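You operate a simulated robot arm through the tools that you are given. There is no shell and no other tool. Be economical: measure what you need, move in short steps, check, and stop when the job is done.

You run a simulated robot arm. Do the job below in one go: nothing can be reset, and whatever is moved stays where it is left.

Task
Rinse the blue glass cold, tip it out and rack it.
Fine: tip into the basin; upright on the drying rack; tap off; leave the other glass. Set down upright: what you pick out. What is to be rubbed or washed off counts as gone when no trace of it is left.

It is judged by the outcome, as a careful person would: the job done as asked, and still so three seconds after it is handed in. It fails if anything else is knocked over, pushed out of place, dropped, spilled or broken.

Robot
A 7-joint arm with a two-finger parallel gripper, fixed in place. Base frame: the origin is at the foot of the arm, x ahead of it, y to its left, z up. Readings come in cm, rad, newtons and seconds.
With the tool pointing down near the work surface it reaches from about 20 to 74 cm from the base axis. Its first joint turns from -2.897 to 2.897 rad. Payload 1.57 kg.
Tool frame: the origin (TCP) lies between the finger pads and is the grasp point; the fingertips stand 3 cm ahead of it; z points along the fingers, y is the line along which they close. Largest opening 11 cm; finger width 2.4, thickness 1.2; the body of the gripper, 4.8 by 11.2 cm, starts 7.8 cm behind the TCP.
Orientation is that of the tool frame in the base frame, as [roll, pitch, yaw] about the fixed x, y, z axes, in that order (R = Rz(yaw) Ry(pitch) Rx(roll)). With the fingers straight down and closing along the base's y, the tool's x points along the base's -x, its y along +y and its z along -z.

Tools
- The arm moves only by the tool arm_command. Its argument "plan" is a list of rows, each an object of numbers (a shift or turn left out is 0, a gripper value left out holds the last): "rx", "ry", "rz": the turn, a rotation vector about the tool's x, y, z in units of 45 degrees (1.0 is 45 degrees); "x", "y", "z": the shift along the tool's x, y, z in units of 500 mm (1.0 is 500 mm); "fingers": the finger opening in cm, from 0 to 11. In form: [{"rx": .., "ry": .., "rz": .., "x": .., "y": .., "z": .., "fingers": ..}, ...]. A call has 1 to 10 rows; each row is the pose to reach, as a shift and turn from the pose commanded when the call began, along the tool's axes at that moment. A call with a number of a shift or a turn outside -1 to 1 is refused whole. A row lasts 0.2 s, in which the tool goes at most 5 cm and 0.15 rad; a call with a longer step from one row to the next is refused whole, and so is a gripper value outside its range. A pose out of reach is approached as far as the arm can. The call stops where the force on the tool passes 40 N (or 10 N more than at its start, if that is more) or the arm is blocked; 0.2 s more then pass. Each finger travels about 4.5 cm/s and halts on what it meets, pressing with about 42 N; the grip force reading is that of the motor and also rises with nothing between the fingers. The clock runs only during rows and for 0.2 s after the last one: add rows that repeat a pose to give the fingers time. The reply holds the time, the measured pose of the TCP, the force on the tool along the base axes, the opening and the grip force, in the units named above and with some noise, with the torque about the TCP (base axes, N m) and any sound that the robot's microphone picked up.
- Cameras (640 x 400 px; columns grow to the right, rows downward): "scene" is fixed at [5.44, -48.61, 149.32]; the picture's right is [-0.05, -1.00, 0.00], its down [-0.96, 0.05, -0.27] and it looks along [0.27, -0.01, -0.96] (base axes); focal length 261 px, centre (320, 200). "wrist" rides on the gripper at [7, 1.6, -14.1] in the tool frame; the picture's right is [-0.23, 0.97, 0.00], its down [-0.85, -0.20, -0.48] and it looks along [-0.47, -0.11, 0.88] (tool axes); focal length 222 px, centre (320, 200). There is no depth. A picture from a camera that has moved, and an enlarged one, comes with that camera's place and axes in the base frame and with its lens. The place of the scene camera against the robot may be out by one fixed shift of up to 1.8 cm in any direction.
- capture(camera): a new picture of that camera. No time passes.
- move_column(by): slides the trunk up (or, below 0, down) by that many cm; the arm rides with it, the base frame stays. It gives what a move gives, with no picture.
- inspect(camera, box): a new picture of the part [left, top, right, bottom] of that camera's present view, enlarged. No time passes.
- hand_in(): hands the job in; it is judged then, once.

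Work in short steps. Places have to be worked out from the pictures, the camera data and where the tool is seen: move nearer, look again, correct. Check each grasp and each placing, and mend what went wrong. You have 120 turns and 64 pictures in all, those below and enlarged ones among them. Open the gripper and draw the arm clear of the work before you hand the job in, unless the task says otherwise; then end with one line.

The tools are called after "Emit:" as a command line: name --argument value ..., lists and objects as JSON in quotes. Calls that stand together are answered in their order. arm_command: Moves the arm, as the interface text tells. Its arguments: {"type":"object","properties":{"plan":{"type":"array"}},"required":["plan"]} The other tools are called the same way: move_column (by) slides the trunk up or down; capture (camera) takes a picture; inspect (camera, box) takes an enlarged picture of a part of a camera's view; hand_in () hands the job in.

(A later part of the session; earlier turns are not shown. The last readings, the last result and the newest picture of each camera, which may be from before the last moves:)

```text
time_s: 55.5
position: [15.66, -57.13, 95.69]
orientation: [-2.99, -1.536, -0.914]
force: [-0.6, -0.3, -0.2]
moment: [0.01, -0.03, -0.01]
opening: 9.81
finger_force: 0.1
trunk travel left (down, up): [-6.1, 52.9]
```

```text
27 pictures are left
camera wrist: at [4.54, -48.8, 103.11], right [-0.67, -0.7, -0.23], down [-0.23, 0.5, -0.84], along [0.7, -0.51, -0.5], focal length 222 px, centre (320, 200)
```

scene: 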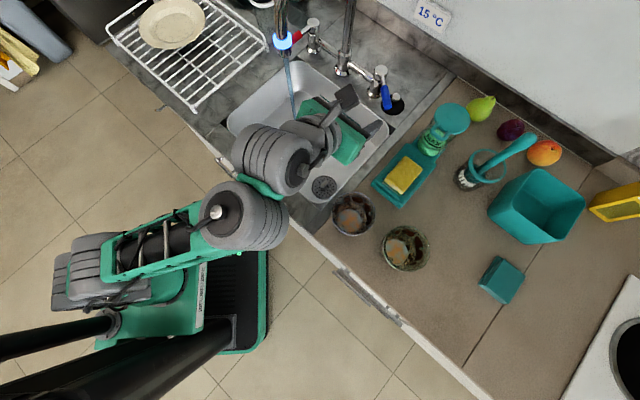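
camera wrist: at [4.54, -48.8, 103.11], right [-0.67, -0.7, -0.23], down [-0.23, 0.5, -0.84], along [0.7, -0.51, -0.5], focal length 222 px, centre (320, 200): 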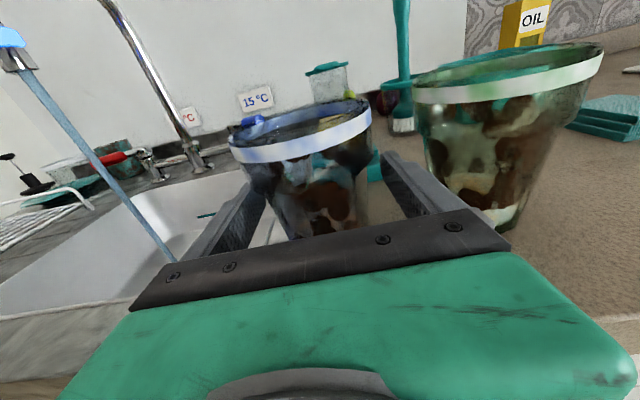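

Well centred; I close the fingers and lift.

Emit:
arm_command --plan '[{"fingers": 8.5}, {"fingers": 7.5}, {"fingers": 6}, {"fingers": 5}, {"fingers": 5}, {"fingers": 5}]'

Emit:
move_column --by 11

```text
time_s: 56.9
position: [15.8, -57.04, 95.69]
orientation: [-2.987, -1.535, -0.912]
force: [0.5, 0.5, 0.6]
moment: [-0.04, 0.01, 0.03]
opening: 7.22
finger_force: 41.7
trunk travel left (down, up): [-6.1, 52.9]
```

```text
time_s: 58.4
position: [15.72, -57.19, 106.6]
orientation: [-2.973, -1.535, -0.927]
force: [-0.6, 0.3, -2.8]
moment: [-0.02, -0.01, -0.02]
opening: 7.25
finger_force: 42.5
trunk travel left (down, up): [-17.1, 41.9]
```

Held firmly. I carry it over the basin, stopping about 9 cm short of the stream and lowering the rim below the spout mouth.

Emit:
arm_command --plan '[{"y": -0.06, "z": 0.02, "x": -0.01}, {"y": -0.13, "z": 0.04, "x": -0.03}, {"y": -0.2, "z": 0.06, "x": -0.05}, {"y": -0.27, "z": 0.08, "x": -0.07}, {"y": -0.33, "z": 0.1, "x": -0.09}, {"y": -0.39, "z": 0.12, "x": -0.1}, {"y": -0.4, "z": 0.126, "x": -0.1}]'

Emit:
capture --camera "wrist"

```text
time_s: 60.0
position: [33.34, -46.57, 103.56]
orientation: [-2.661, -1.524, -1.234]
force: [-1.2, -0.2, -2.6]
moment: [0.0, 0.02, 0.01]
opening: 7.22
finger_force: 42.2
out of reach, approached as far as the arm can: row 5, 6, 7
trunk travel left (down, up): [-17.1, 41.9]
```

```text
26 pictures are left
camera wrist: at [22.05, -38.5, 111.03], right [-0.67, -0.7, -0.25], down [-0.23, 0.51, -0.83], along [0.71, -0.5, -0.5], focal length 222 px, centre (320, 200)
```

wrist: 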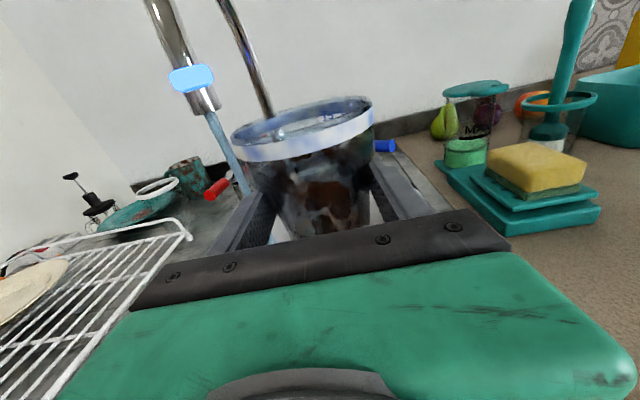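

The spout mouth is confirmed at (42.5,-44.9,110.4), with the glass rim at about 108. I move the glass under the stream and hold it there.

Emit:
arm_command --plan '[{"y": -0.05, "z": 0.04}, {"y": -0.1, "z": 0.08}, {"y": -0.15, "z": 0.11}, {"y": -0.15, "z": 0.11}]'

Emit:
capture --camera "wrist"

Emit:
inspect --camera "scene" --box '[220, 10, 380, 130]'

```text
time_s: 60.8
position: [32.12, -50.61, 106.33]
orientation: [-2.367, -1.521, -1.693]
force: [0.9, 0.2, -1.9]
moment: [0.05, 0.01, 0.0]
opening: 7.2
finger_force: 41.7
out of reach, approached as far as the arm can: row 1, 2, 3, 4
trunk travel left (down, up): [-17.1, 41.9]
stopped in row 4: the arm was blocked; the commanded pose is now the measured one
```

```text
25 pictures are left
camera wrist: at [22.18, -40.69, 113.71], right [-0.77, -0.58, -0.26], down [-0.13, 0.54, -0.83], along [0.62, -0.61, -0.49], focal length 222 px, centre (320, 200)
```

wrist: 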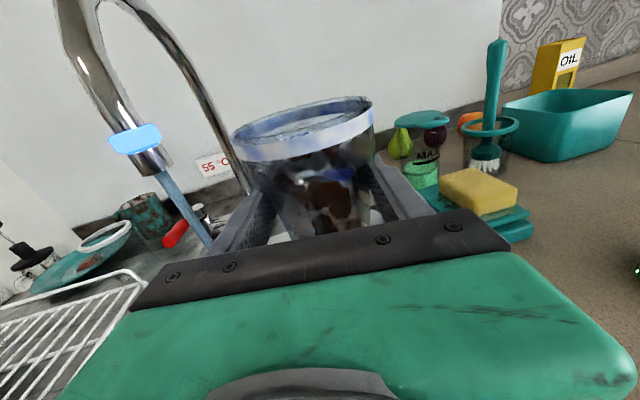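

```text
3.33 times, centred on (300, 70) of scene
camera zoom: at [5.44, -48.61, 149.32], right [-0.05, -1.0, 0.0], down [-0.96, 0.05, -0.27], along [0.27, -0.01, -0.96], focal length 870 px, centre (387, 633)
```

zoom: 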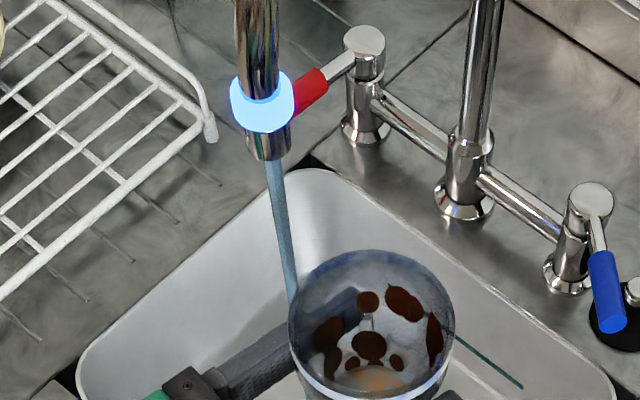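

The level tool ran into a joint limit short of the stream and yawed; the glass is still upright and held. I undo the yaw and tilt the tool down about 20°, a modest tilt for the glass, to get off the limit.

Emit:
arm_command --plan '[{"ry": -0.12, "rx": 0.05}, {"ry": -0.24, "rx": 0.1}, {"ry": -0.36, "rx": 0.15}, {"ry": -0.45, "rx": 0.2}, {"ry": -0.45, "rx": 0.2}]'

```text
time_s: 62.0
position: [32.13, -50.51, 106.43]
orientation: [-2.963, -1.184, -0.927]
force: [-0.1, 0.5, -3.2]
moment: [-0.03, 0.02, -0.05]
opening: 7.21
finger_force: 41.6
trunk travel left (down, up): [-17.1, 41.9]
```

Free of the limit now. I lower 3.4 cm, then slide 11 cm to bring the mouth of the glass under the spout.

Emit:
arm_command --plan '[{"x": -0.035, "z": 0.02}, {"x": -0.063, "z": 0.04, "y": -0.02}, {"x": -0.063, "z": 0.05, "y": -0.09}, {"x": -0.063, "z": 0.06, "y": -0.16}, {"x": -0.063, "z": 0.068, "y": -0.223}, {"x": -0.063, "z": 0.068, "y": -0.223}]'

Emit:
inspect --camera "scene" --box '[220, 10, 380, 130]'

```text
time_s: 63.4
position: [41.68, -43.48, 103.09]
orientation: [-2.965, -1.185, -0.93]
force: [-0.2, -0.9, -3.8]
moment: [-0.01, 0.03, 0.0]
opening: 7.19
finger_force: 41.6
trunk travel left (down, up): [-17.1, 41.9]
```

```text
3.33 times, centred on (300, 70) of scene
camera zoom: at [5.44, -48.61, 149.32], right [-0.05, -1.0, 0.0], down [-0.96, 0.05, -0.27], along [0.27, -0.01, -0.96], focal length 870 px, centre (387, 633)
```

zoom: 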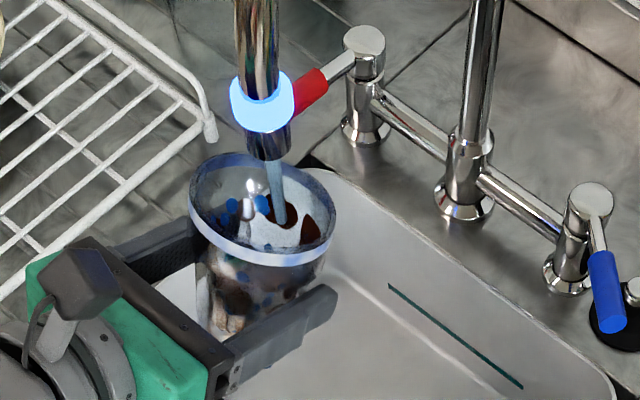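

The stream goes into the glass. I hold it there for 2 seconds and watch the weight.

Emit:
arm_command --plan '[{}, {}, {}, {}, {}, {}, {}, {}, {}, {}]'

Emit:
inspect --camera "scene" --box '[220, 10, 380, 130]'

```text
time_s: 65.6
position: [41.7, -43.44, 103.15]
orientation: [-2.964, -1.183, -0.929]
force: [0.4, -0.8, -5.1]
moment: [0.0, 0.02, 0.02]
opening: 7.18
finger_force: 41.8
trunk travel left (down, up): [-17.1, 41.9]
```

```text
3.33 times, centred on (300, 70) of scene
camera zoom: at [5.44, -48.61, 149.32], right [-0.05, -1.0, 0.0], down [-0.96, 0.05, -0.27], along [0.27, -0.01, -0.96], focal length 870 px, centre (387, 633)
```

zoom: 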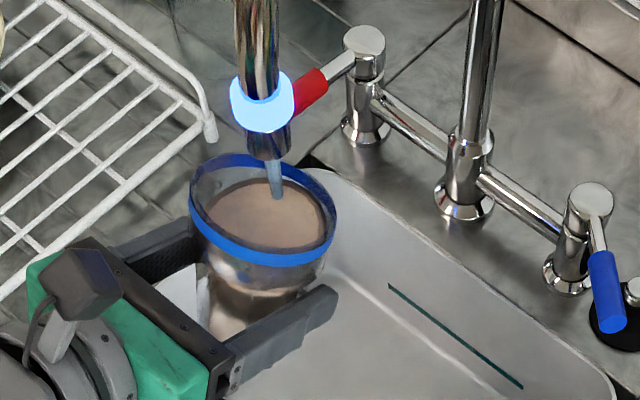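

The water takes up the stain and the glass is about two thirds full. I hold 1.4 s more to reach the upper wall.

Emit:
arm_command --plan '[{}, {}, {}, {}, {}, {}, {}]'

Emit:
inspect --camera "scene" --box '[220, 10, 380, 130]'

```text
time_s: 67.2
position: [41.59, -43.4, 103.09]
orientation: [-2.964, -1.185, -0.929]
force: [-0.6, -0.5, -5.7]
moment: [-0.06, -0.01, -0.04]
opening: 7.19
finger_force: 41.7
trunk travel left (down, up): [-17.1, 41.9]
```

```text
3.33 times, centred on (300, 70) of scene
camera zoom: at [5.44, -48.61, 149.32], right [-0.05, -1.0, 0.0], down [-0.96, 0.05, -0.27], along [0.27, -0.01, -0.96], focal length 870 px, centre (387, 633)
```

zoom: 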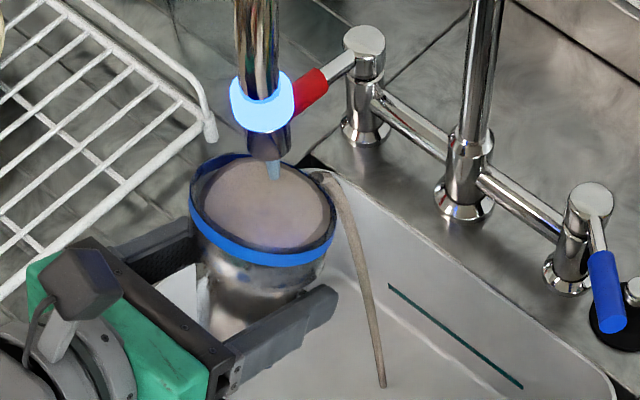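

Full to the brim and overflowing cleanly into the basin. I slide it 10 cm away from the spout over the basin's middle before tipping.

Emit:
arm_command --plan '[{"y": 0.03}, {"y": 0.07, "z": -0.01}, {"y": 0.11, "z": -0.02, "x": -0.003}, {"y": 0.15, "z": -0.035, "x": -0.005}, {"y": 0.18, "z": -0.045, "x": -0.006}, {"y": 0.204, "z": -0.052, "x": -0.006}]'

Emit:
arm_command --plan '[{"ry": -0.15}, {"ry": -0.3}, {"ry": -0.45}, {"ry": -0.6}, {"ry": -0.75}, {"ry": -0.9}]'

Emit:
capture --camera "scene"

```text
time_s: 68.6
position: [32.66, -49.39, 102.95]
orientation: [-2.964, -1.183, -0.926]
force: [0.5, 0.3, -6.0]
moment: [0.0, -0.04, -0.04]
opening: 7.16
finger_force: 41.9
trunk travel left (down, up): [-17.1, 41.9]
```

```text
time_s: 70.0
position: [31.88, -48.3, 97.81]
orientation: [-3.063, -0.559, -0.806]
force: [0.0, 0.5, -3.6]
moment: [-0.03, -0.01, 0.01]
opening: 7.15
finger_force: 42.5
out of reach, approached as far as the arm can: row 5, 6
trunk travel left (down, up): [-17.1, 41.9]
```

```text
20 pictures are left
```

scene: 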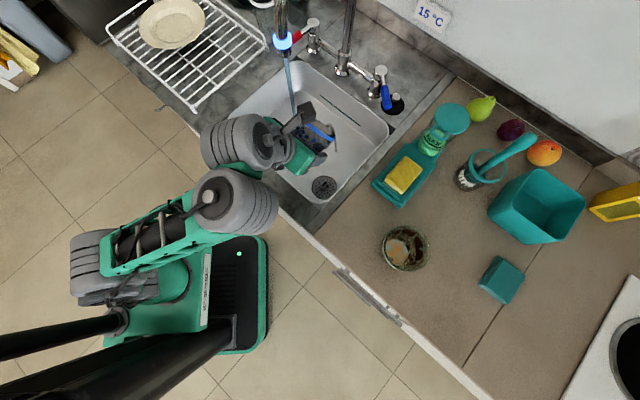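

The glass is tipped about 58° and pouring into the basin, but the arm's upper limit stops further tilt. I raise the trunk 13 cm and continue pitching while bringing the tool down again.

Emit:
move_column --by 13

Emit:
arm_command --plan '[{"x": -0.02, "z": 0.04, "ry": -0.15}, {"x": -0.05, "z": 0.08, "ry": -0.3}, {"x": -0.07, "z": 0.12, "ry": -0.45}, {"x": -0.09, "z": 0.15, "ry": -0.6}, {"x": -0.11, "z": 0.18, "ry": -0.75}, {"x": -0.12, "z": 0.19, "ry": -0.9}, {"x": -0.12, "z": 0.19, "ry": -1.0}]'

Emit:
capture --camera "wrist"

```text
time_s: 71.6
position: [31.92, -48.36, 110.81]
orientation: [-3.063, -0.559, -0.808]
force: [-0.2, -0.5, -4.1]
moment: [0.01, -0.04, -0.02]
opening: 7.19
finger_force: 41.6
trunk travel left (down, up): [-30.1, 28.9]
```

```text
time_s: 73.0
position: [28.06, -43.93, 93.26]
orientation: [-3.092, 0.059, -0.766]
force: [-7.9, 0.7, 11.6]
moment: [-0.32, 0.69, -0.21]
opening: 7.2
finger_force: 34.1
out of reach, approached as far as the arm can: row 1, 2, 3, 4, 5, 6
trunk travel left (down, up): [-30.1, 28.9]
stopped in row 6: the force on the tool passed its limit at 73 N (the readings are from after the stop); the commanded pose is now the measured one
```

```text
19 pictures are left
camera wrist: at [32.06, -50.9, 106.86], right [-0.84, -0.54, -0.04], down [-0.47, 0.7, 0.54], along [-0.27, 0.47, -0.84], focal length 222 px, centre (320, 200)
```

wrist: 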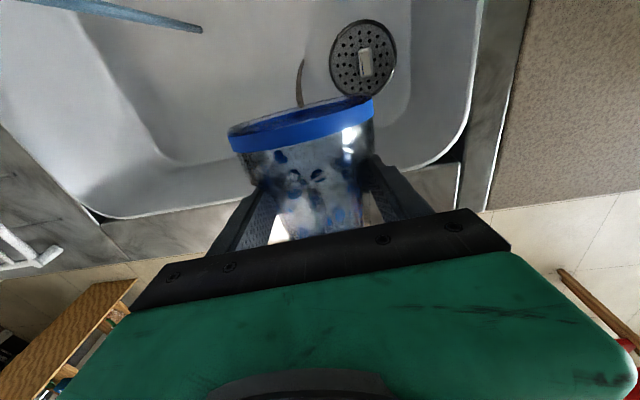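

The tool came down too low and a fingertip or the glass touched the sink front. The glass is still held and looks intact, pouring near the drain. I raise the trunk at once.

Emit:
move_column --by 10

Emit:
inspect --camera "wrist" --box '[200, 60, 420, 250]'

```text
time_s: 74.3
position: [28.28, -43.83, 102.96]
orientation: [-3.092, 0.061, -0.764]
force: [0.3, 0.7, -3.1]
moment: [-0.03, 0.02, -0.01]
opening: 7.18
finger_force: 42.0
trunk travel left (down, up): [-40.1, 18.9]
```

```text
2.11 times, centred on (310, 155) of wrist
camera zoom: at [32.33, -50.95, 116.6], right [-0.84, -0.54, -0.04], down [-0.47, 0.7, 0.54], along [-0.27, 0.47, -0.84], focal length 468 px, centre (341, 295)
```

zoom: 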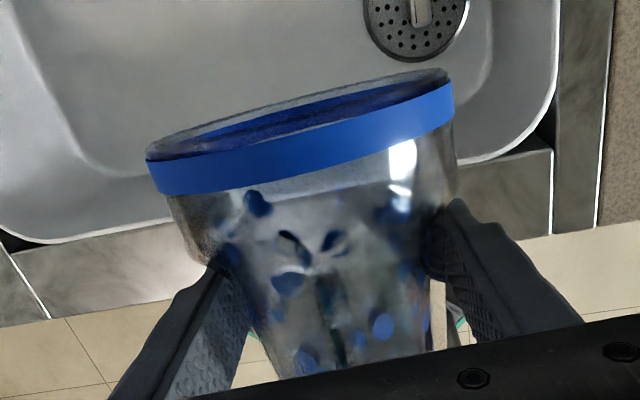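

The weight is back to about 3.1 N, so it's empty and intact, but spots still show on the wall. I'll rinse once more, first turning the glass upright while lifting.

Emit:
arm_command --plan '[{"ry": 0.1, "z": -0.03}, {"ry": 0.25, "z": -0.08}, {"ry": 0.4, "z": -0.13}, {"ry": 0.55, "z": -0.17}, {"ry": 0.7, "z": -0.2}, {"ry": 0.8, "z": -0.22}]'

Emit:
arm_command --plan '[{"ry": 0.15, "x": 0.03, "z": -0.03}, {"ry": 0.3, "x": 0.07, "z": -0.06}, {"ry": 0.45, "x": 0.1, "z": -0.08}, {"ry": 0.6, "x": 0.13, "z": -0.1}, {"ry": 0.75, "x": 0.13, "z": -0.1}, {"ry": 0.8, "x": 0.13, "z": -0.1}]'

```text
time_s: 75.7
position: [28.33, -44.57, 113.92]
orientation: [-3.082, -0.569, -0.799]
force: [0.7, 0.3, -2.9]
moment: [0.0, -0.03, -0.01]
opening: 7.15
finger_force: 41.8
trunk travel left (down, up): [-40.1, 18.9]
```

```text
time_s: 77.1
position: [30.26, -47.22, 121.65]
orientation: [-3.004, -1.193, -0.899]
force: [-0.5, -0.7, -3.0]
moment: [-0.01, -0.02, 0.06]
opening: 7.15
finger_force: 41.5
out of reach, approached as far as the arm can: row 4, 5
trunk travel left (down, up): [-40.1, 18.9]
```

Upright again at about 20° tilt. I lower the trunk 18.6 cm to fill height and look into the glass.

Emit:
move_column --by -18.6

Emit:
inspect --camera "scene" --box '[240, 60, 360, 150]'

```text
time_s: 79.1
position: [30.39, -46.97, 103.22]
orientation: [-3.004, -1.192, -0.896]
force: [0.2, 0.1, -2.0]
moment: [-0.03, 0.01, -0.02]
opening: 7.16
finger_force: 41.7
trunk travel left (down, up): [-21.5, 37.5]
```

```text
4.44 times, centred on (300, 105) of scene
camera zoom: at [5.44, -48.61, 149.32], right [-0.05, -1.0, 0.0], down [-0.96, 0.05, -0.27], along [0.27, -0.01, -0.96], focal length 1160 px, centre (409, 622)
```

zoom: 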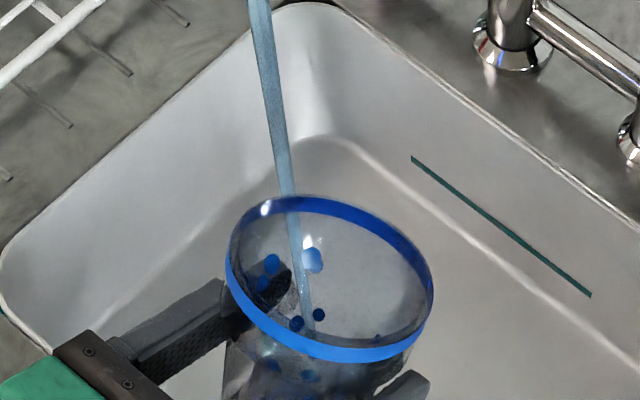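

The brown is gone, with only blue drops visible. I give it one more short rinse to be sure and move back under the stream.

Emit:
arm_command --plan '[{"y": -0.05, "z": 0.03, "x": 0.007}, {"y": -0.1, "z": 0.06, "x": 0.015}, {"y": -0.16, "z": 0.085, "x": 0.023}, {"y": -0.206, "z": 0.108, "x": 0.029}, {"y": -0.206, "z": 0.108, "x": 0.029}, {"y": -0.206, "z": 0.108, "x": 0.029}, {"y": -0.206, "z": 0.108, "x": 0.029}, {"y": -0.206, "z": 0.108, "x": 0.029}, {"y": -0.206, "z": 0.108, "x": 0.029}, {"y": -0.206, "z": 0.108, "x": 0.029}]'

Emit:
arm_command --plan '[{}, {}, {}, {}, {}, {}, {}, {}, {}, {}]'

Emit:
inspect --camera "scene" --box '[220, 10, 380, 130]'

```text
time_s: 80.1
position: [30.32, -49.95, 104.16]
orientation: [-3.012, -1.205, -1.098]
force: [0.0, 0.0, -2.0]
moment: [0.0, -0.02, -0.03]
opening: 7.13
finger_force: 42.0
trunk travel left (down, up): [-21.5, 37.5]
stopped in row 4: the arm was blocked; the commanded pose is now the measured one
```

```text
time_s: 82.3
position: [30.27, -49.87, 104.19]
orientation: [-3.013, -1.208, -1.096]
force: [0.5, -0.7, -1.7]
moment: [-0.04, -0.04, 0.01]
opening: 7.15
finger_force: 41.9
trunk travel left (down, up): [-21.5, 37.5]
```

```text
3.33 times, centred on (300, 70) of scene
camera zoom: at [5.44, -48.61, 149.32], right [-0.05, -1.0, 0.0], down [-0.96, 0.05, -0.27], along [0.27, -0.01, -0.96], focal length 870 px, centre (387, 633)
```

zoom: 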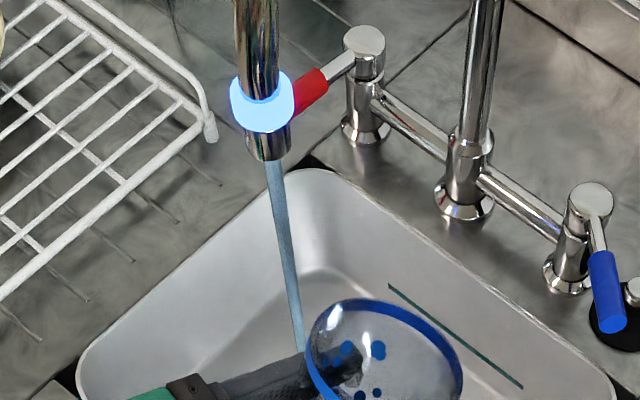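

The move was blocked by a joint limit again, though glass and grip are fine. I restore the pose that worked before: correct the yaw and raise the arm against the trunk.

Emit:
arm_command --plan '[{"rx": 0.05, "x": 0.03}, {"rx": 0.1, "x": 0.06}, {"rx": 0.15, "x": 0.09}, {"rx": 0.2, "x": 0.12, "z": 0.02}, {"rx": 0.2, "x": 0.125, "z": 0.02}]'

Emit:
move_column --by -4

```text
time_s: 83.5
position: [32.12, -52.74, 109.61]
orientation: [-2.855, -1.209, -1.094]
force: [0.5, 0.4, -1.8]
moment: [0.02, -0.02, 0.05]
opening: 7.12
finger_force: 41.7
trunk travel left (down, up): [-21.5, 37.5]
```

```text
time_s: 84.3
position: [32.1, -52.65, 105.65]
orientation: [-2.854, -1.207, -1.094]
force: [0.6, -0.3, -1.5]
moment: [-0.02, 0.01, -0.02]
opening: 7.14
finger_force: 41.6
trunk travel left (down, up): [-17.5, 41.5]
```

Now at (32.1,-52.7,105.7) with a good orientation. I repeat the earlier path of lowering first and then sliding sideways under the spout.

Emit:
arm_command --plan '[{"x": -0.035, "z": 0.005, "rz": -0.04}, {"x": -0.06, "z": 0.01, "y": -0.03, "rz": -0.08}, {"x": -0.076, "z": 0.015, "y": -0.08, "rz": -0.1}, {"x": -0.076, "z": 0.02, "y": -0.13, "rz": -0.12}, {"x": -0.076, "z": 0.022, "y": -0.18, "rz": -0.12}, {"x": -0.076, "z": 0.022, "y": -0.23, "rz": -0.12}, {"x": -0.076, "z": 0.022, "y": -0.257, "rz": -0.12}]'

Emit:
arm_command --plan '[{}, {}, {}, {}, {}, {}, {}, {}, {}, {}]'

Emit:
inspect --camera "scene" --box '[220, 10, 380, 130]'

```text
time_s: 85.7
position: [29.87, -51.77, 101.3]
orientation: [-3.09, -1.198, -1.05]
force: [-0.1, 0.2, -1.4]
moment: [-0.03, -0.02, -0.01]
opening: 7.12
finger_force: 42.0
trunk travel left (down, up): [-17.5, 41.5]
stopped in row 6: the arm was blocked; the commanded pose is now the measured one
```

```text
time_s: 87.9
position: [30.13, -51.62, 101.15]
orientation: [-3.088, -1.2, -1.049]
force: [0.2, -0.2, -2.2]
moment: [0.01, 0.02, 0.01]
opening: 7.14
finger_force: 42.0
trunk travel left (down, up): [-17.5, 41.5]
```

```text
3.33 times, centred on (300, 70) of scene
camera zoom: at [5.44, -48.61, 149.32], right [-0.05, -1.0, 0.0], down [-0.96, 0.05, -0.27], along [0.27, -0.01, -0.96], focal length 870 px, centre (387, 633)
```

zoom: 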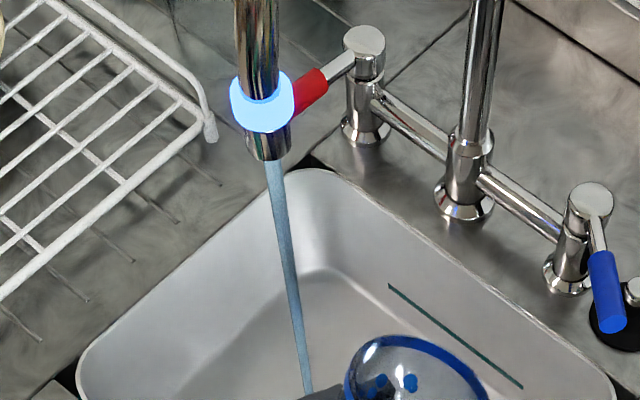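

Blocked once more, so I look at the whole scene to see what the arm meets.

Emit:
capture --camera "scene"

```text
14 pictures are left
```

scene: 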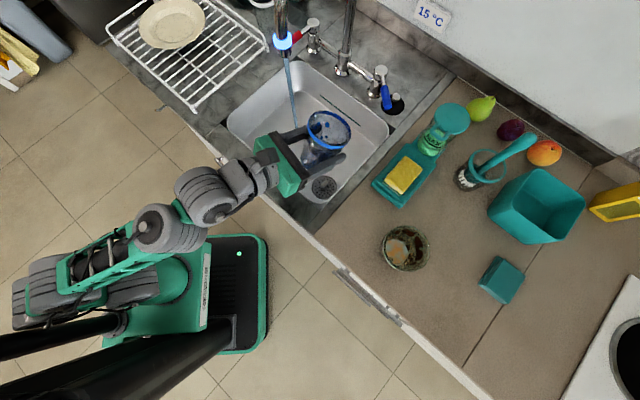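

Nothing external is in the way. The dots appeared together with the deeper blue rim when the cold water came in, so they look like a cold-reacting print rather than dirt. I check the glass closely with the wrist camera.

Emit:
inspect --camera "wrist" --box '[210, 70, 410, 250]'

Emit:
inspect --camera "scene" --box '[290, 100, 360, 170]'

```text
2.22 times, centred on (310, 160) of wrist
camera zoom: at [22.74, -43.79, 112.74], right [-0.86, -0.46, -0.23], down [-0.23, 0.75, -0.62], along [0.45, -0.48, -0.75], focal length 494 px, centre (342, 289)
```

zoom: 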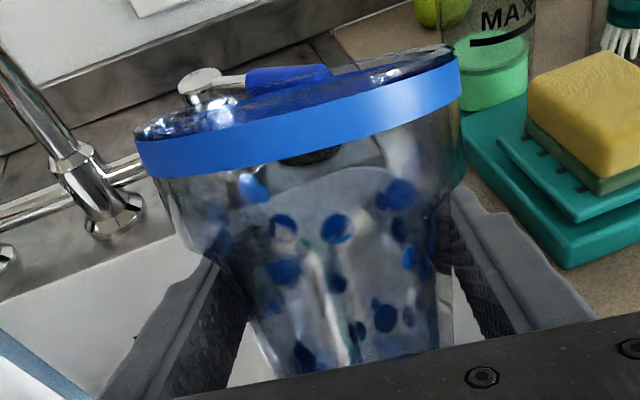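

```text
5.71 times, centred on (325, 135) of scene
camera zoom: at [5.44, -48.61, 149.32], right [-0.05, -1.0, 0.0], down [-0.96, 0.05, -0.27], along [0.27, -0.01, -0.96], focal length 1492 px, centre (291, 571)
```

zoom: 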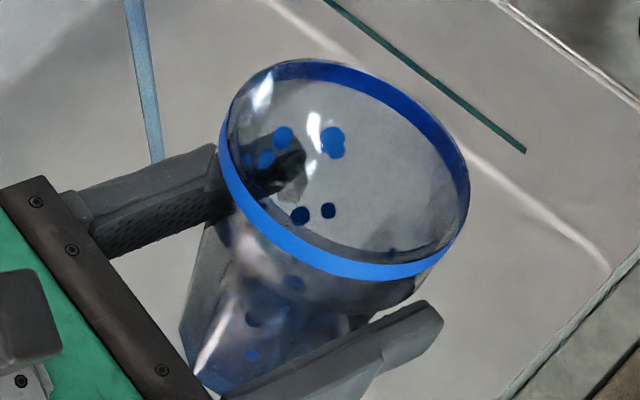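

The glass shows only its round blue print and no brown at all, and it is empty, so the rinse is done. For the rack I retract toward the base, clear of the spout, and lift, then swing left.

Emit:
arm_command --plan '[{"x": 0.012, "z": -0.056}, {"x": 0.025, "z": -0.113}, {"x": 0.038, "z": -0.17}, {"x": 0.05, "z": -0.226}, {"x": 0.063, "z": -0.282}]'

```text
time_s: 89.1
position: [23.43, -41.67, 109.27]
orientation: [-3.087, -1.198, -1.048]
force: [0.1, -0.8, -2.3]
moment: [-0.03, -0.01, 0.01]
opening: 7.13
finger_force: 41.9
trunk travel left (down, up): [-17.5, 41.5]
```

Clear of the spout. I swing the whole pose about the base axis by 40° to the left, keeping the glass attitude, to face the rack.

Emit:
arm_command --plan '[{"x": -0.001, "y": -0.094, "z": 0.002, "rx": 0.117, "ry": -0.003, "rz": -0.0455}, {"x": -0.006, "y": -0.188, "z": -0.005, "rx": 0.234, "ry": -0.005, "rz": -0.091}, {"x": -0.014, "y": -0.281, "z": -0.021, "rx": 0.351, "ry": -0.008, "rz": -0.1365}, {"x": -0.026, "y": -0.371, "z": -0.046, "rx": 0.468, "ry": -0.01, "rz": -0.182}, {"x": -0.04, "y": -0.458, "z": -0.078, "rx": 0.585, "ry": -0.013, "rz": -0.2275}, {"x": -0.057, "y": -0.542, "z": -0.118, "rx": 0.703, "ry": -0.016, "rz": -0.273}, {"x": -0.078, "y": -0.62, "z": -0.166, "rx": 0.82, "ry": -0.018, "rz": -0.3185}]'

Emit:
capture --camera "wrist"

```text
time_s: 90.2
position: [32.21, -34.42, 108.39]
orientation: [-3.071, -1.182, -0.84]
force: [-0.2, 0.7, -2.1]
moment: [-0.02, -0.02, -0.02]
opening: 7.12
finger_force: 42.1
trunk travel left (down, up): [-17.5, 41.5]
stopped in row 5: the arm was blocked; the commanded pose is now the measured one
```

```text
11 pictures are left
camera wrist: at [23.41, -28.61, 120.12], right [-0.74, -0.63, -0.24], down [-0.4, 0.69, -0.61], along [0.55, -0.35, -0.76], focal length 222 px, centre (320, 200)
```

wrist: 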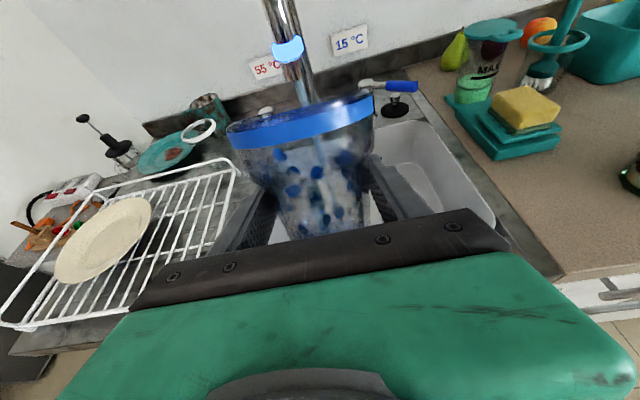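

It was blocked again at about the same azimuth, with the arm stretched high above its shoulder, so an elbow probably meets the column. I raise the trunk 20 cm and bend the arm lower with more tool tilt, so the elbow moves away.

Emit:
move_column --by 20

Emit:
arm_command --plan '[{"x": -0.06, "z": 0.025, "ry": -0.1}, {"x": -0.12, "z": 0.05, "ry": -0.2}, {"x": -0.18, "z": 0.075, "ry": -0.3}, {"x": -0.24, "z": 0.1, "ry": -0.4}, {"x": -0.28, "z": 0.115, "ry": -0.45}]'

Emit:
capture --camera "scene"

```text
time_s: 92.4
position: [32.33, -34.38, 128.53]
orientation: [-3.07, -1.185, -0.839]
force: [-0.6, 0.4, -2.2]
moment: [-0.02, 0.01, 0.03]
opening: 7.11
finger_force: 42.0
trunk travel left (down, up): [-37.5, 21.5]
```

```text
time_s: 93.5
position: [27.25, -37.95, 114.41]
orientation: [-3.093, -0.85, -0.959]
force: [0.2, -0.4, -2.4]
moment: [-0.05, 0.01, -0.05]
opening: 7.15
finger_force: 41.7
trunk travel left (down, up): [-37.5, 21.5]
stopped in row 5: the arm was blocked; the commanded pose is now the measured one
```

```text
10 pictures are left
```

scene: 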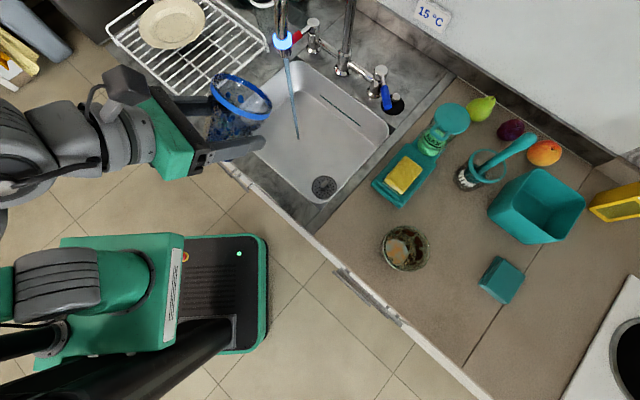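

The hand, elbow and surroundings look free, so the "blocked" stops are probably the joints failing to keep up with fast reconfiguration near limits. I repeat the swing to the left, slowly (2 cm per row).

Emit:
arm_command --plan '[{"x": -0.0009, "y": -0.0407, "z": 0.001, "rx": 0.0417, "ry": -0.0018, "rz": -0.0366}, {"x": -0.003, "y": -0.0815, "z": 0.0006, "rx": 0.0834, "ry": -0.0036, "rz": -0.0732}, {"x": -0.0062, "y": -0.122, "z": -0.0011, "rx": 0.1251, "ry": -0.0054, "rz": -0.1098}, {"x": -0.0106, "y": -0.1625, "z": -0.0042, "rx": 0.1668, "ry": -0.0072, "rz": -0.1464}, {"x": -0.0162, "y": -0.2027, "z": -0.0085, "rx": 0.2085, "ry": -0.009, "rz": -0.183}, {"x": -0.0229, "y": -0.2425, "z": -0.0143, "rx": 0.2502, "ry": -0.0108, "rz": -0.2196}, {"x": -0.0307, "y": -0.282, "z": -0.0213, "rx": 0.2919, "ry": -0.0126, "rz": -0.2562}, {"x": -0.0397, "y": -0.3209, "z": -0.0295, "rx": 0.3336, "ry": -0.0144, "rz": -0.2928}, {"x": -0.0497, "y": -0.3592, "z": -0.0391, "rx": 0.3753, "ry": -0.0162, "rz": -0.3294}, {"x": -0.0609, "y": -0.3969, "z": -0.05, "rx": 0.417, "ry": -0.018, "rz": -0.366}]'

```text
time_s: 94.4
position: [26.79, -37.82, 113.59]
orientation: [-3.084, -0.832, -0.984]
force: [0.0, -0.3, -1.9]
moment: [0.02, -0.01, 0.02]
opening: 7.1
finger_force: 41.6
trunk travel left (down, up): [-37.5, 21.5]
stopped in row 4: the arm was blocked; the commanded pose is now the measured one
```

It stops at about the same azimuth at any speed: with the tool raised the wrist is close in, so the elbow leans back into the mast. Pointing the tool down pushes the wrist out and the elbow forward. The glass is empty, so I pitch the tool vertical over the basin, which also drains it fully, before swinging.

Emit:
arm_command --plan '[{"x": -0.002, "z": 0.03, "ry": -0.15}, {"x": -0.004, "z": 0.06, "ry": -0.3}, {"x": -0.006, "z": 0.09, "ry": -0.45}, {"x": -0.008, "z": 0.12, "ry": -0.6}, {"x": -0.01, "z": 0.15, "ry": -0.75}, {"x": -0.012, "z": 0.154, "ry": -0.9}, {"x": -0.012, "z": 0.154, "ry": -1.0}]'

```text
time_s: 96.0
position: [28.75, -40.9, 105.92]
orientation: [-3.105, -0.073, -0.941]
force: [-0.4, -0.4, -2.1]
moment: [0.0, 0.02, -0.01]
opening: 7.14
finger_force: 42.2
out of reach, approached as far as the arm can: row 6, 7
trunk travel left (down, up): [-37.5, 21.5]
```

Vertical now and r≈50. I swing 34° left slowly, keeping the radius near 47.5 so the mouth passes in front of the spout.

Emit:
arm_command --plan '[{"x": -0.0176, "y": -0.0586, "rz": -0.0756}, {"x": -0.0376, "y": -0.1152, "rz": -0.1512}, {"x": -0.062, "y": -0.1696, "rz": -0.2268}, {"x": -0.0724, "y": -0.225, "rz": -0.3024}, {"x": -0.0862, "y": -0.2794, "rz": -0.378}, {"x": -0.103, "y": -0.3332, "rz": -0.4536}, {"x": -0.1234, "y": -0.3858, "rz": -0.5292}, {"x": -0.1466, "y": -0.437, "rz": -0.6048}, {"x": -0.1732, "y": -0.487, "rz": -0.6804}, {"x": -0.2022, "y": -0.5352, "rz": -0.756}]'

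Emit:
capture --camera "wrist"

```text
time_s: 98.2
position: [44.73, -17.07, 106.36]
orientation: [-3.137, -0.062, -0.344]
force: [-0.8, -0.9, -2.0]
moment: [0.01, 0.0, 0.01]
opening: 7.09
finger_force: 41.8
trunk travel left (down, up): [-37.5, 21.5]
```

```text
9 pictures are left
camera wrist: at [49.86, -20.66, 120.84], right [-0.54, -0.84, -0.02], down [-0.76, 0.49, 0.43], along [-0.35, 0.25, -0.9], focal length 222 px, centre (320, 200)
```

wrist: 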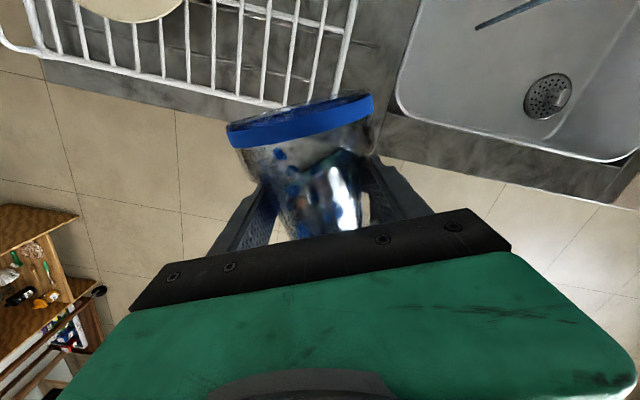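

The swing worked. The free area of the rack is around (61.5,-22), right ahead at r≈65. I now raise the tool toward level while extending and lifting, so the elbow stays forward.

Emit:
arm_command --plan '[{"ry": 0.14, "x": 0.023, "z": -0.03}, {"ry": 0.28, "x": 0.046, "z": -0.06}, {"ry": 0.42, "x": 0.069, "z": -0.09}, {"ry": 0.56, "x": 0.092, "z": -0.12}, {"ry": 0.7, "x": 0.115, "z": -0.15}, {"ry": 0.84, "x": 0.138, "z": -0.18}, {"ry": 0.98, "x": 0.16, "z": -0.2}]'

```text
time_s: 99.8
position: [51.83, -21.36, 119.85]
orientation: [-3.129, -0.823, -0.351]
force: [0.3, -0.8, -2.7]
moment: [0.02, -0.05, 0.01]
opening: 7.09
finger_force: 41.9
out of reach, approached as far as the arm can: row 6, 7
trunk travel left (down, up): [-37.5, 21.5]
```

Tilt is now about 43°. I finish levelling while extending to above (61.5,-22).

Emit:
arm_command --plan '[{"ry": 0.14, "x": 0.02, "z": 0.016, "y": -0.008}, {"ry": 0.28, "x": 0.042, "z": 0.032, "y": -0.016}, {"ry": 0.42, "x": 0.065, "z": 0.048, "y": -0.024}, {"ry": 0.56, "x": 0.09, "z": 0.064, "y": -0.032}, {"ry": 0.7, "x": 0.115, "z": 0.08, "y": -0.04}, {"ry": 0.84, "x": 0.138, "z": 0.095, "y": -0.048}, {"ry": 0.95, "x": 0.156, "z": 0.109, "y": -0.055}, {"ry": 0.95, "x": 0.156, "z": 0.109, "y": -0.055}]'

Emit:
capture --camera "wrist"

Emit:
capture --camera "scene"

```text
time_s: 101.0
position: [61.91, -21.36, 115.11]
orientation: [-2.876, -1.223, -0.506]
force: [0.4, 0.2, -2.9]
moment: [-0.02, 0.01, 0.05]
opening: 7.08
finger_force: 42.3
out of reach, approached as far as the arm can: row 1, 2, 3, 4, 5, 6
trunk travel left (down, up): [-37.5, 21.5]
stopped in row 6: the arm was blocked; the commanded pose is now the measured one
```

```text
8 pictures are left
camera wrist: at [50.66, -21.03, 126.16], right [-0.31, -0.9, -0.3], down [-0.65, 0.43, -0.63], along [0.7, 0.0, -0.72], focal length 222 px, centre (320, 200)
```

wrist: 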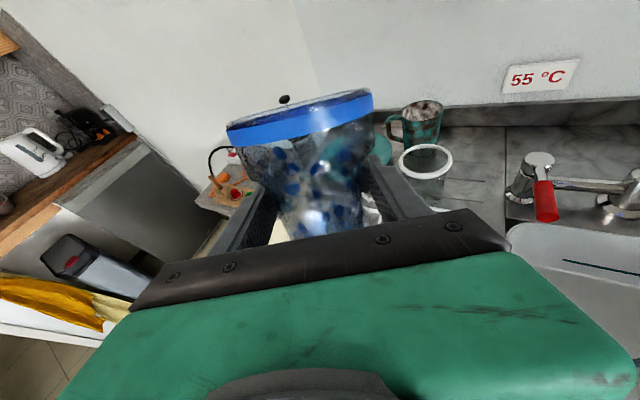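

```text
7 pictures are left
```

scene: 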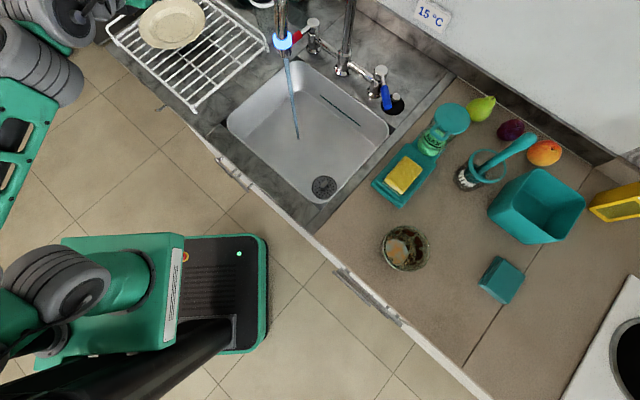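

The tool is above the rack at (61.9,-21.4,115), still tilted 20°. Slowly I raise 6 cm and rotate the rest to level, also correcting the roll.

Emit:
arm_command --plan '[{"x": 0.03, "z": -0.01}, {"x": 0.06, "z": -0.02, "rz": -0.03}, {"x": 0.09, "z": -0.03, "ry": 0.05, "rz": -0.06}, {"x": 0.11, "z": -0.035, "ry": 0.12, "rz": -0.09}, {"x": 0.12, "z": -0.04, "ry": 0.19, "rz": -0.115}, {"x": 0.12, "z": -0.04, "ry": 0.26, "rz": -0.115}, {"x": 0.12, "z": -0.04, "ry": 0.33, "rz": -0.115}, {"x": 0.12, "z": -0.04, "ry": 0.4, "rz": -0.115}, {"x": 0.12, "z": -0.04, "ry": 0.43, "rz": -0.115}]'

```text
time_s: 103.2
position: [63.75, -18.41, 123.57]
orientation: [-2.052, -1.489, -1.215]
force: [0.7, 1.2, -3.4]
moment: [-0.02, -0.02, 0.0]
opening: 7.09
finger_force: 42.0
out of reach, approached as far as the arm can: row 4, 5, 6, 7, 8, 9
trunk travel left (down, up): [-37.5, 21.5]
stopped in row 9: the arm was blocked; the commanded pose is now the measured one
```

Nearly level now, within 4°, at (63.8,-18.4,123.6). I shift 3 cm to the right, away from the plate, and trim the roll slowly.

Emit:
arm_command --plan '[{"y": 0.015, "z": -0.005, "rz": -0.02}, {"y": 0.03, "z": -0.01, "rz": -0.04}, {"y": 0.045, "z": -0.02, "rz": -0.06}, {"y": 0.06, "z": -0.025, "rz": -0.08}, {"y": 0.06, "z": -0.025, "rz": -0.08}]'

Emit:
move_column --by -16

Emit:
capture --camera "scene"

```text
time_s: 104.4
position: [63.53, -13.31, 125.26]
orientation: [-2.6, -1.524, -0.512]
force: [-0.5, -0.8, -2.2]
moment: [-0.02, 0.01, -0.07]
opening: 7.07
finger_force: 42.0
out of reach, approached as far as the arm can: row 2, 3, 4, 5
trunk travel left (down, up): [-37.5, 21.5]
stopped in row 5: the arm was blocked; the commanded pose is now the measured one
```

```text
time_s: 106.2
position: [64.08, -13.25, 108.87]
orientation: [-2.661, -1.52, -0.452]
force: [-0.1, -0.9, -2.7]
moment: [-0.01, 0.0, -0.02]
opening: 7.1
finger_force: 41.9
trunk travel left (down, up): [-21.5, 37.5]
```

```text
6 pictures are left
```

scene: 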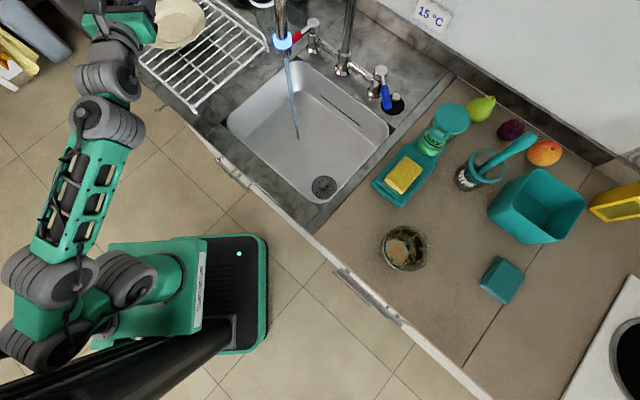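

After the trunk move the tool is at (64.1,-13.3,108.9), and the arm is now free to the left side. A spot near (60.3,-15.3) on the rack is clear of both plate and front rail, so I ease back and right slowly.

Emit:
arm_command --plan '[{"z": -0.012, "y": 0.004}, {"z": -0.025, "y": 0.008}, {"z": -0.038, "y": 0.014}, {"z": -0.05, "y": 0.02}, {"z": -0.063, "y": 0.027}, {"z": -0.076, "y": 0.034}, {"z": -0.076, "y": 0.041}]'

```text
time_s: 107.8
position: [63.65, -8.79, 105.01]
orientation: [-2.548, -1.447, -0.43]
force: [-0.5, 0.3, -2.8]
moment: [-0.03, 0.01, -0.01]
opening: 7.07
finger_force: 41.9
trunk travel left (down, up): [-21.5, 37.5]
stopped in row 7: the arm was blocked; the commanded pose is now the measured one
```

Level poses this close in keep driving the elbow into the mast. A stretched pose further out should avoid this: the rack's back part near (67,-28), r≈73, is free. I first raise the trunk 10 cm and tilt the tool down in place to regain freedom.

Emit:
move_column --by 10

Emit:
arm_command --plan '[{"ry": -0.1}, {"ry": -0.2}, {"ry": -0.3}, {"ry": -0.4}, {"ry": -0.5}, {"ry": -0.6}, {"ry": -0.65}]'

```text
time_s: 109.2
position: [63.4, -8.72, 115.8]
orientation: [-2.553, -1.457, -0.425]
force: [-0.5, 0.4, -2.4]
moment: [0.0, -0.02, 0.0]
opening: 7.07
finger_force: 41.8
trunk travel left (down, up): [-31.5, 27.5]
```

```text
time_s: 110.8
position: [62.91, -8.97, 115.83]
orientation: [-3.031, -0.967, 0.066]
force: [-0.1, -0.1, -2.8]
moment: [0.0, 0.0, 0.0]
opening: 7.06
finger_force: 41.6
trunk travel left (down, up): [-31.5, 27.5]
```

Free at a 35° tilt. I swing right to about (61,-24.5), yawing the tool to the radial direction, slowly.

Emit:
arm_command --plan '[{"x": -0.002, "y": 0.037, "z": -0.011, "rx": -0.0765, "ry": 0.006, "rz": 0.0525}, {"x": -0.004, "y": 0.074, "z": -0.023, "rx": -0.153, "ry": 0.012, "rz": 0.105}, {"x": -0.006, "y": 0.111, "z": -0.035, "rx": -0.2295, "ry": 0.018, "rz": 0.1575}, {"x": -0.008, "y": 0.149, "z": -0.046, "rx": -0.306, "ry": 0.024, "rz": 0.21}, {"x": -0.01, "y": 0.186, "z": -0.058, "rx": -0.3825, "ry": 0.03, "rz": 0.2625}, {"x": -0.013, "y": 0.224, "z": -0.07, "rx": -0.459, "ry": 0.036, "rz": 0.315}, {"x": -0.015, "y": 0.261, "z": -0.081, "rx": -0.5355, "ry": 0.042, "rz": 0.3675}, {"x": -0.017, "y": 0.298, "z": -0.093, "rx": -0.612, "ry": 0.047, "rz": 0.42}]'

```text
time_s: 112.6
position: [60.88, -24.53, 116.8]
orientation: [-3.029, -0.966, -0.521]
force: [0.5, 0.5, -1.6]
moment: [-0.01, -0.02, 0.0]
opening: 7.08
finger_force: 41.7
trunk travel left (down, up): [-31.5, 27.5]
```

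Smooth. Now I extend out and down to (67,-28,106), then level the tool there at the more stretched radius.

Emit:
arm_command --plan '[{"x": -0.02, "y": 0.005, "z": 0.05}, {"x": -0.04, "y": 0.01, "z": 0.1}, {"x": -0.06, "y": 0.016, "z": 0.15}, {"x": -0.08, "y": 0.02, "z": 0.2, "ry": 0.08}, {"x": -0.098, "y": 0.026, "z": 0.237, "ry": 0.16, "rz": -0.02}, {"x": -0.098, "y": 0.026, "z": 0.237, "ry": 0.24, "rz": -0.04}, {"x": -0.098, "y": 0.026, "z": 0.237, "ry": 0.32, "rz": -0.05}, {"x": -0.098, "y": 0.026, "z": 0.237, "ry": 0.4, "rz": -0.06}]'

```text
time_s: 114.4
position: [67.48, -28.9, 107.93]
orientation: [-2.789, -1.251, -0.723]
force: [-0.1, -0.4, -2.4]
moment: [0.01, 0.02, -0.02]
opening: 7.08
finger_force: 41.4
out of reach, approached as far as the arm can: row 4, 5, 6, 7, 8
trunk travel left (down, up): [-31.5, 27.5]
```

Tilt is down to 17° at r≈73. I continue the levelling gently.

Emit:
arm_command --plan '[{"rz": -0.04}, {"rz": -0.08, "ry": 0.04}, {"rz": -0.11, "ry": 0.08}, {"rz": -0.13, "ry": 0.13}, {"rz": -0.13, "ry": 0.18}, {"rz": -0.13, "ry": 0.23}, {"rz": -0.13, "ry": 0.28}, {"rz": -0.13, "ry": 0.33}]'

```text
time_s: 116.2
position: [68.28, -29.0, 110.19]
orientation: [-1.938, -1.43, -1.571]
force: [-0.4, 0.3, -1.9]
moment: [0.0, 0.04, 0.01]
opening: 7.08
finger_force: 41.9
out of reach, approached as far as the arm can: row 2, 3, 4, 5, 6, 7, 8
trunk travel left (down, up): [-31.5, 27.5]
```

Pitch is good but about 7° roll remains. I try trimming the roll alone with a small lift.

Emit:
arm_command --plan '[{"x": 0.015, "rz": -0.04}, {"x": 0.03, "rz": -0.08}, {"x": 0.045, "rz": -0.12}, {"x": 0.05, "rz": -0.16}, {"x": 0.05, "rz": -0.16}]'

```text
time_s: 117.4
position: [67.8, -29.27, 111.11]
orientation: [-1.995, -1.43, -1.505]
force: [-0.3, -0.2, -2.5]
moment: [-0.03, 0.0, 0.04]
opening: 7.06
finger_force: 42.5
out of reach, approached as far as the arm can: row 1, 2, 3, 4, 5
trunk travel left (down, up): [-31.5, 27.5]
```

The roll does not improve with the tool radial. Earlier level poses worked with the tool yawed left of radial, so I yaw it about 20° left and trim the roll together.

Emit:
arm_command --plan '[{"rx": 0.06, "rz": -0.01}, {"rx": 0.12, "rz": -0.03}, {"rx": 0.18, "rz": -0.05}, {"rx": 0.24, "rz": -0.07}, {"rx": 0.3, "rz": -0.09}, {"rx": 0.36, "rz": -0.12}, {"rx": 0.42, "rz": -0.14}, {"rx": 0.46, "rz": -0.16}, {"rx": 0.46, "rz": -0.16}]'

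```text
time_s: 119.4
position: [67.39, -29.2, 112.77]
orientation: [-2.412, -1.52, -0.728]
force: [0.6, 0.8, -2.6]
moment: [-0.01, 0.02, -0.03]
opening: 7.08
finger_force: 41.5
out of reach, approached as far as the arm can: row 2, 3, 4, 5, 6, 7, 8, 9
trunk travel left (down, up): [-31.5, 27.5]
```

Level now, within 2°, at (67.4,-29.2,112.8). I lower the trunk 8 cm and look at the rack under the glass.

Emit:
move_column --by -8

Emit:
capture --camera "scene"

```text
time_s: 120.5
position: [67.44, -29.23, 104.73]
orientation: [-2.406, -1.52, -0.73]
force: [0.3, -0.6, -2.7]
moment: [0.03, -0.02, 0.0]
opening: 7.08
finger_force: 41.9
trunk travel left (down, up): [-23.5, 35.5]
```

```text
5 pictures are left
```

scene: 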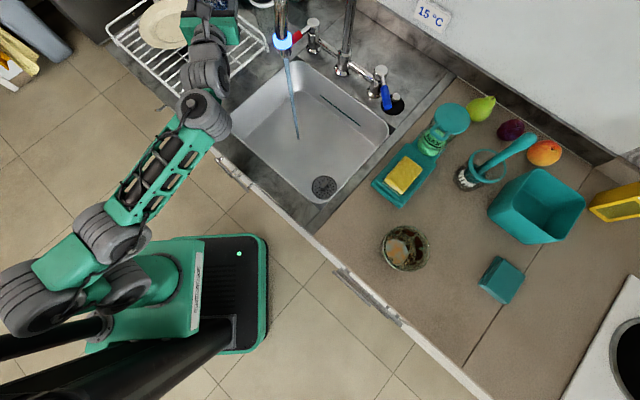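

The footprint projects to scene pixel (233,42), inside the rack, about 7 cm from the right rail, 6 cm from the back and 8 cm from the plate. I lower to just above the wires.

Emit:
move_column --by -5

Emit:
capture --camera "wrist"

```text
time_s: 121.5
position: [67.54, -29.35, 99.68]
orientation: [-2.405, -1.519, -0.732]
force: [0.6, -0.6, -2.8]
moment: [0.01, 0.01, -0.01]
opening: 7.1
finger_force: 42.1
trunk travel left (down, up): [-18.5, 40.5]
```

```text
4 pictures are left
camera wrist: at [53.61, -31.16, 107.21], right [-0.01, -0.97, -0.26], down [-0.51, 0.23, -0.83], along [0.86, 0.13, -0.49], focal length 222 px, centre (320, 200)
```

wrist: 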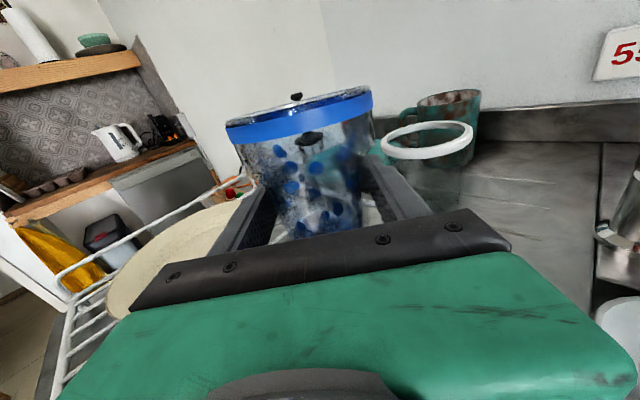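

A jar with a white ring stands just right of the rack, at about (70,-38), only about a centimetre from my right finger. I shift 3.5 cm left, away from it, before placing.

Emit:
arm_command --plan '[{"y": -0.015}, {"y": -0.03}, {"y": -0.045}, {"y": -0.06}, {"y": -0.07}]'

```text
time_s: 122.7
position: [67.74, -25.83, 100.2]
orientation: [-2.376, -1.516, -0.761]
force: [0.2, -0.4, -3.1]
moment: [0.01, -0.02, -0.01]
opening: 7.08
finger_force: 41.9
out of reach, approached as far as the arm can: row 5
trunk travel left (down, up): [-18.5, 40.5]
```

Now about 12 cm from the jar and 6 cm from the plate edge, still level. I lower in small steps and watch for contact.

Emit:
move_column --by -1.5

Emit:
move_column --by -0.7

```text
time_s: 123.3
position: [67.64, -25.76, 98.58]
orientation: [-2.377, -1.515, -0.757]
force: [0.0, 0.0, -0.6]
moment: [0.0, 0.0, -0.01]
opening: 7.06
finger_force: 41.7
trunk travel left (down, up): [-17.0, 42.0]
```

```text
time_s: 123.8
position: [67.67, -25.9, 97.82]
orientation: [-2.378, -1.515, -0.758]
force: [0.2, -0.1, -1.5]
moment: [-0.01, 0.01, -0.04]
opening: 7.06
finger_force: 42.1
trunk travel left (down, up): [-16.3, 42.7]
```

No clear contact yet, so another 0.6 cm.

Emit:
move_column --by -0.6

```text
time_s: 124.4
position: [67.7, -25.88, 97.34]
orientation: [-2.374, -1.516, -0.761]
force: [0.8, -0.1, -0.7]
moment: [0.01, -0.02, -0.01]
opening: 7.09
finger_force: 42.3
trunk travel left (down, up): [-15.7, 43.3]
```

Emit:
move_column --by -0.5

```text
time_s: 124.9
position: [67.57, -25.81, 97.27]
orientation: [-2.335, -1.524, -0.8]
force: [4.4, -2.3, 14.5]
moment: [-0.27, -0.5, -0.02]
opening: 7.05
finger_force: 42.2
trunk travel left (down, up): [-15.2, 43.8]
```

Firm contact at z≈97.3, so the glass sits on the wires. I relieve the pressure slightly and open the fingers a little, slowly.

Emit:
move_column --by 0.3

Emit:
arm_command --plan '[{"fingers": 7.4}, {"fingers": 7.8}, {"fingers": 8.2}, {"fingers": 8.6}, {"fingers": 8.6}]'

Emit:
capture --camera "wrist"

```text
time_s: 125.5
position: [67.59, -25.91, 97.16]
orientation: [-2.363, -1.515, -0.771]
force: [0.9, 0.3, 11.6]
moment: [-0.11, -0.26, 0.03]
opening: 7.05
finger_force: 41.9
trunk travel left (down, up): [-15.5, 43.5]
```

```text
time_s: 126.7
position: [67.7, -25.9, 97.11]
orientation: [-2.377, -1.514, -0.76]
force: [0.1, -0.5, 0.8]
moment: [-0.03, 0.01, 0.0]
opening: 8.6
finger_force: 0.2
trunk travel left (down, up): [-15.5, 43.5]
```

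```text
3 pictures are left
camera wrist: at [53.87, -27.87, 104.61], right [0.0, -0.96, -0.26], down [-0.51, 0.23, -0.83], along [0.86, 0.13, -0.5], focal length 222 px, centre (320, 200)
```

wrist: 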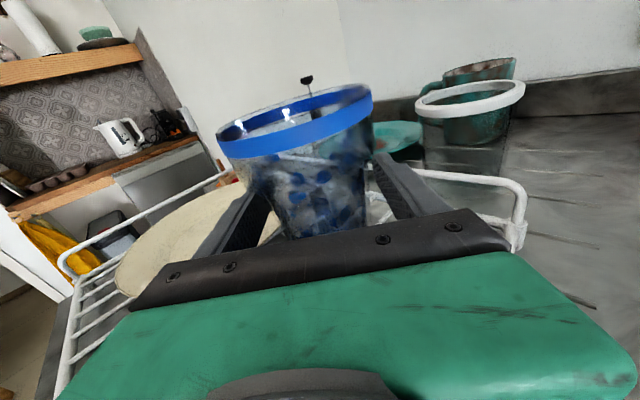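

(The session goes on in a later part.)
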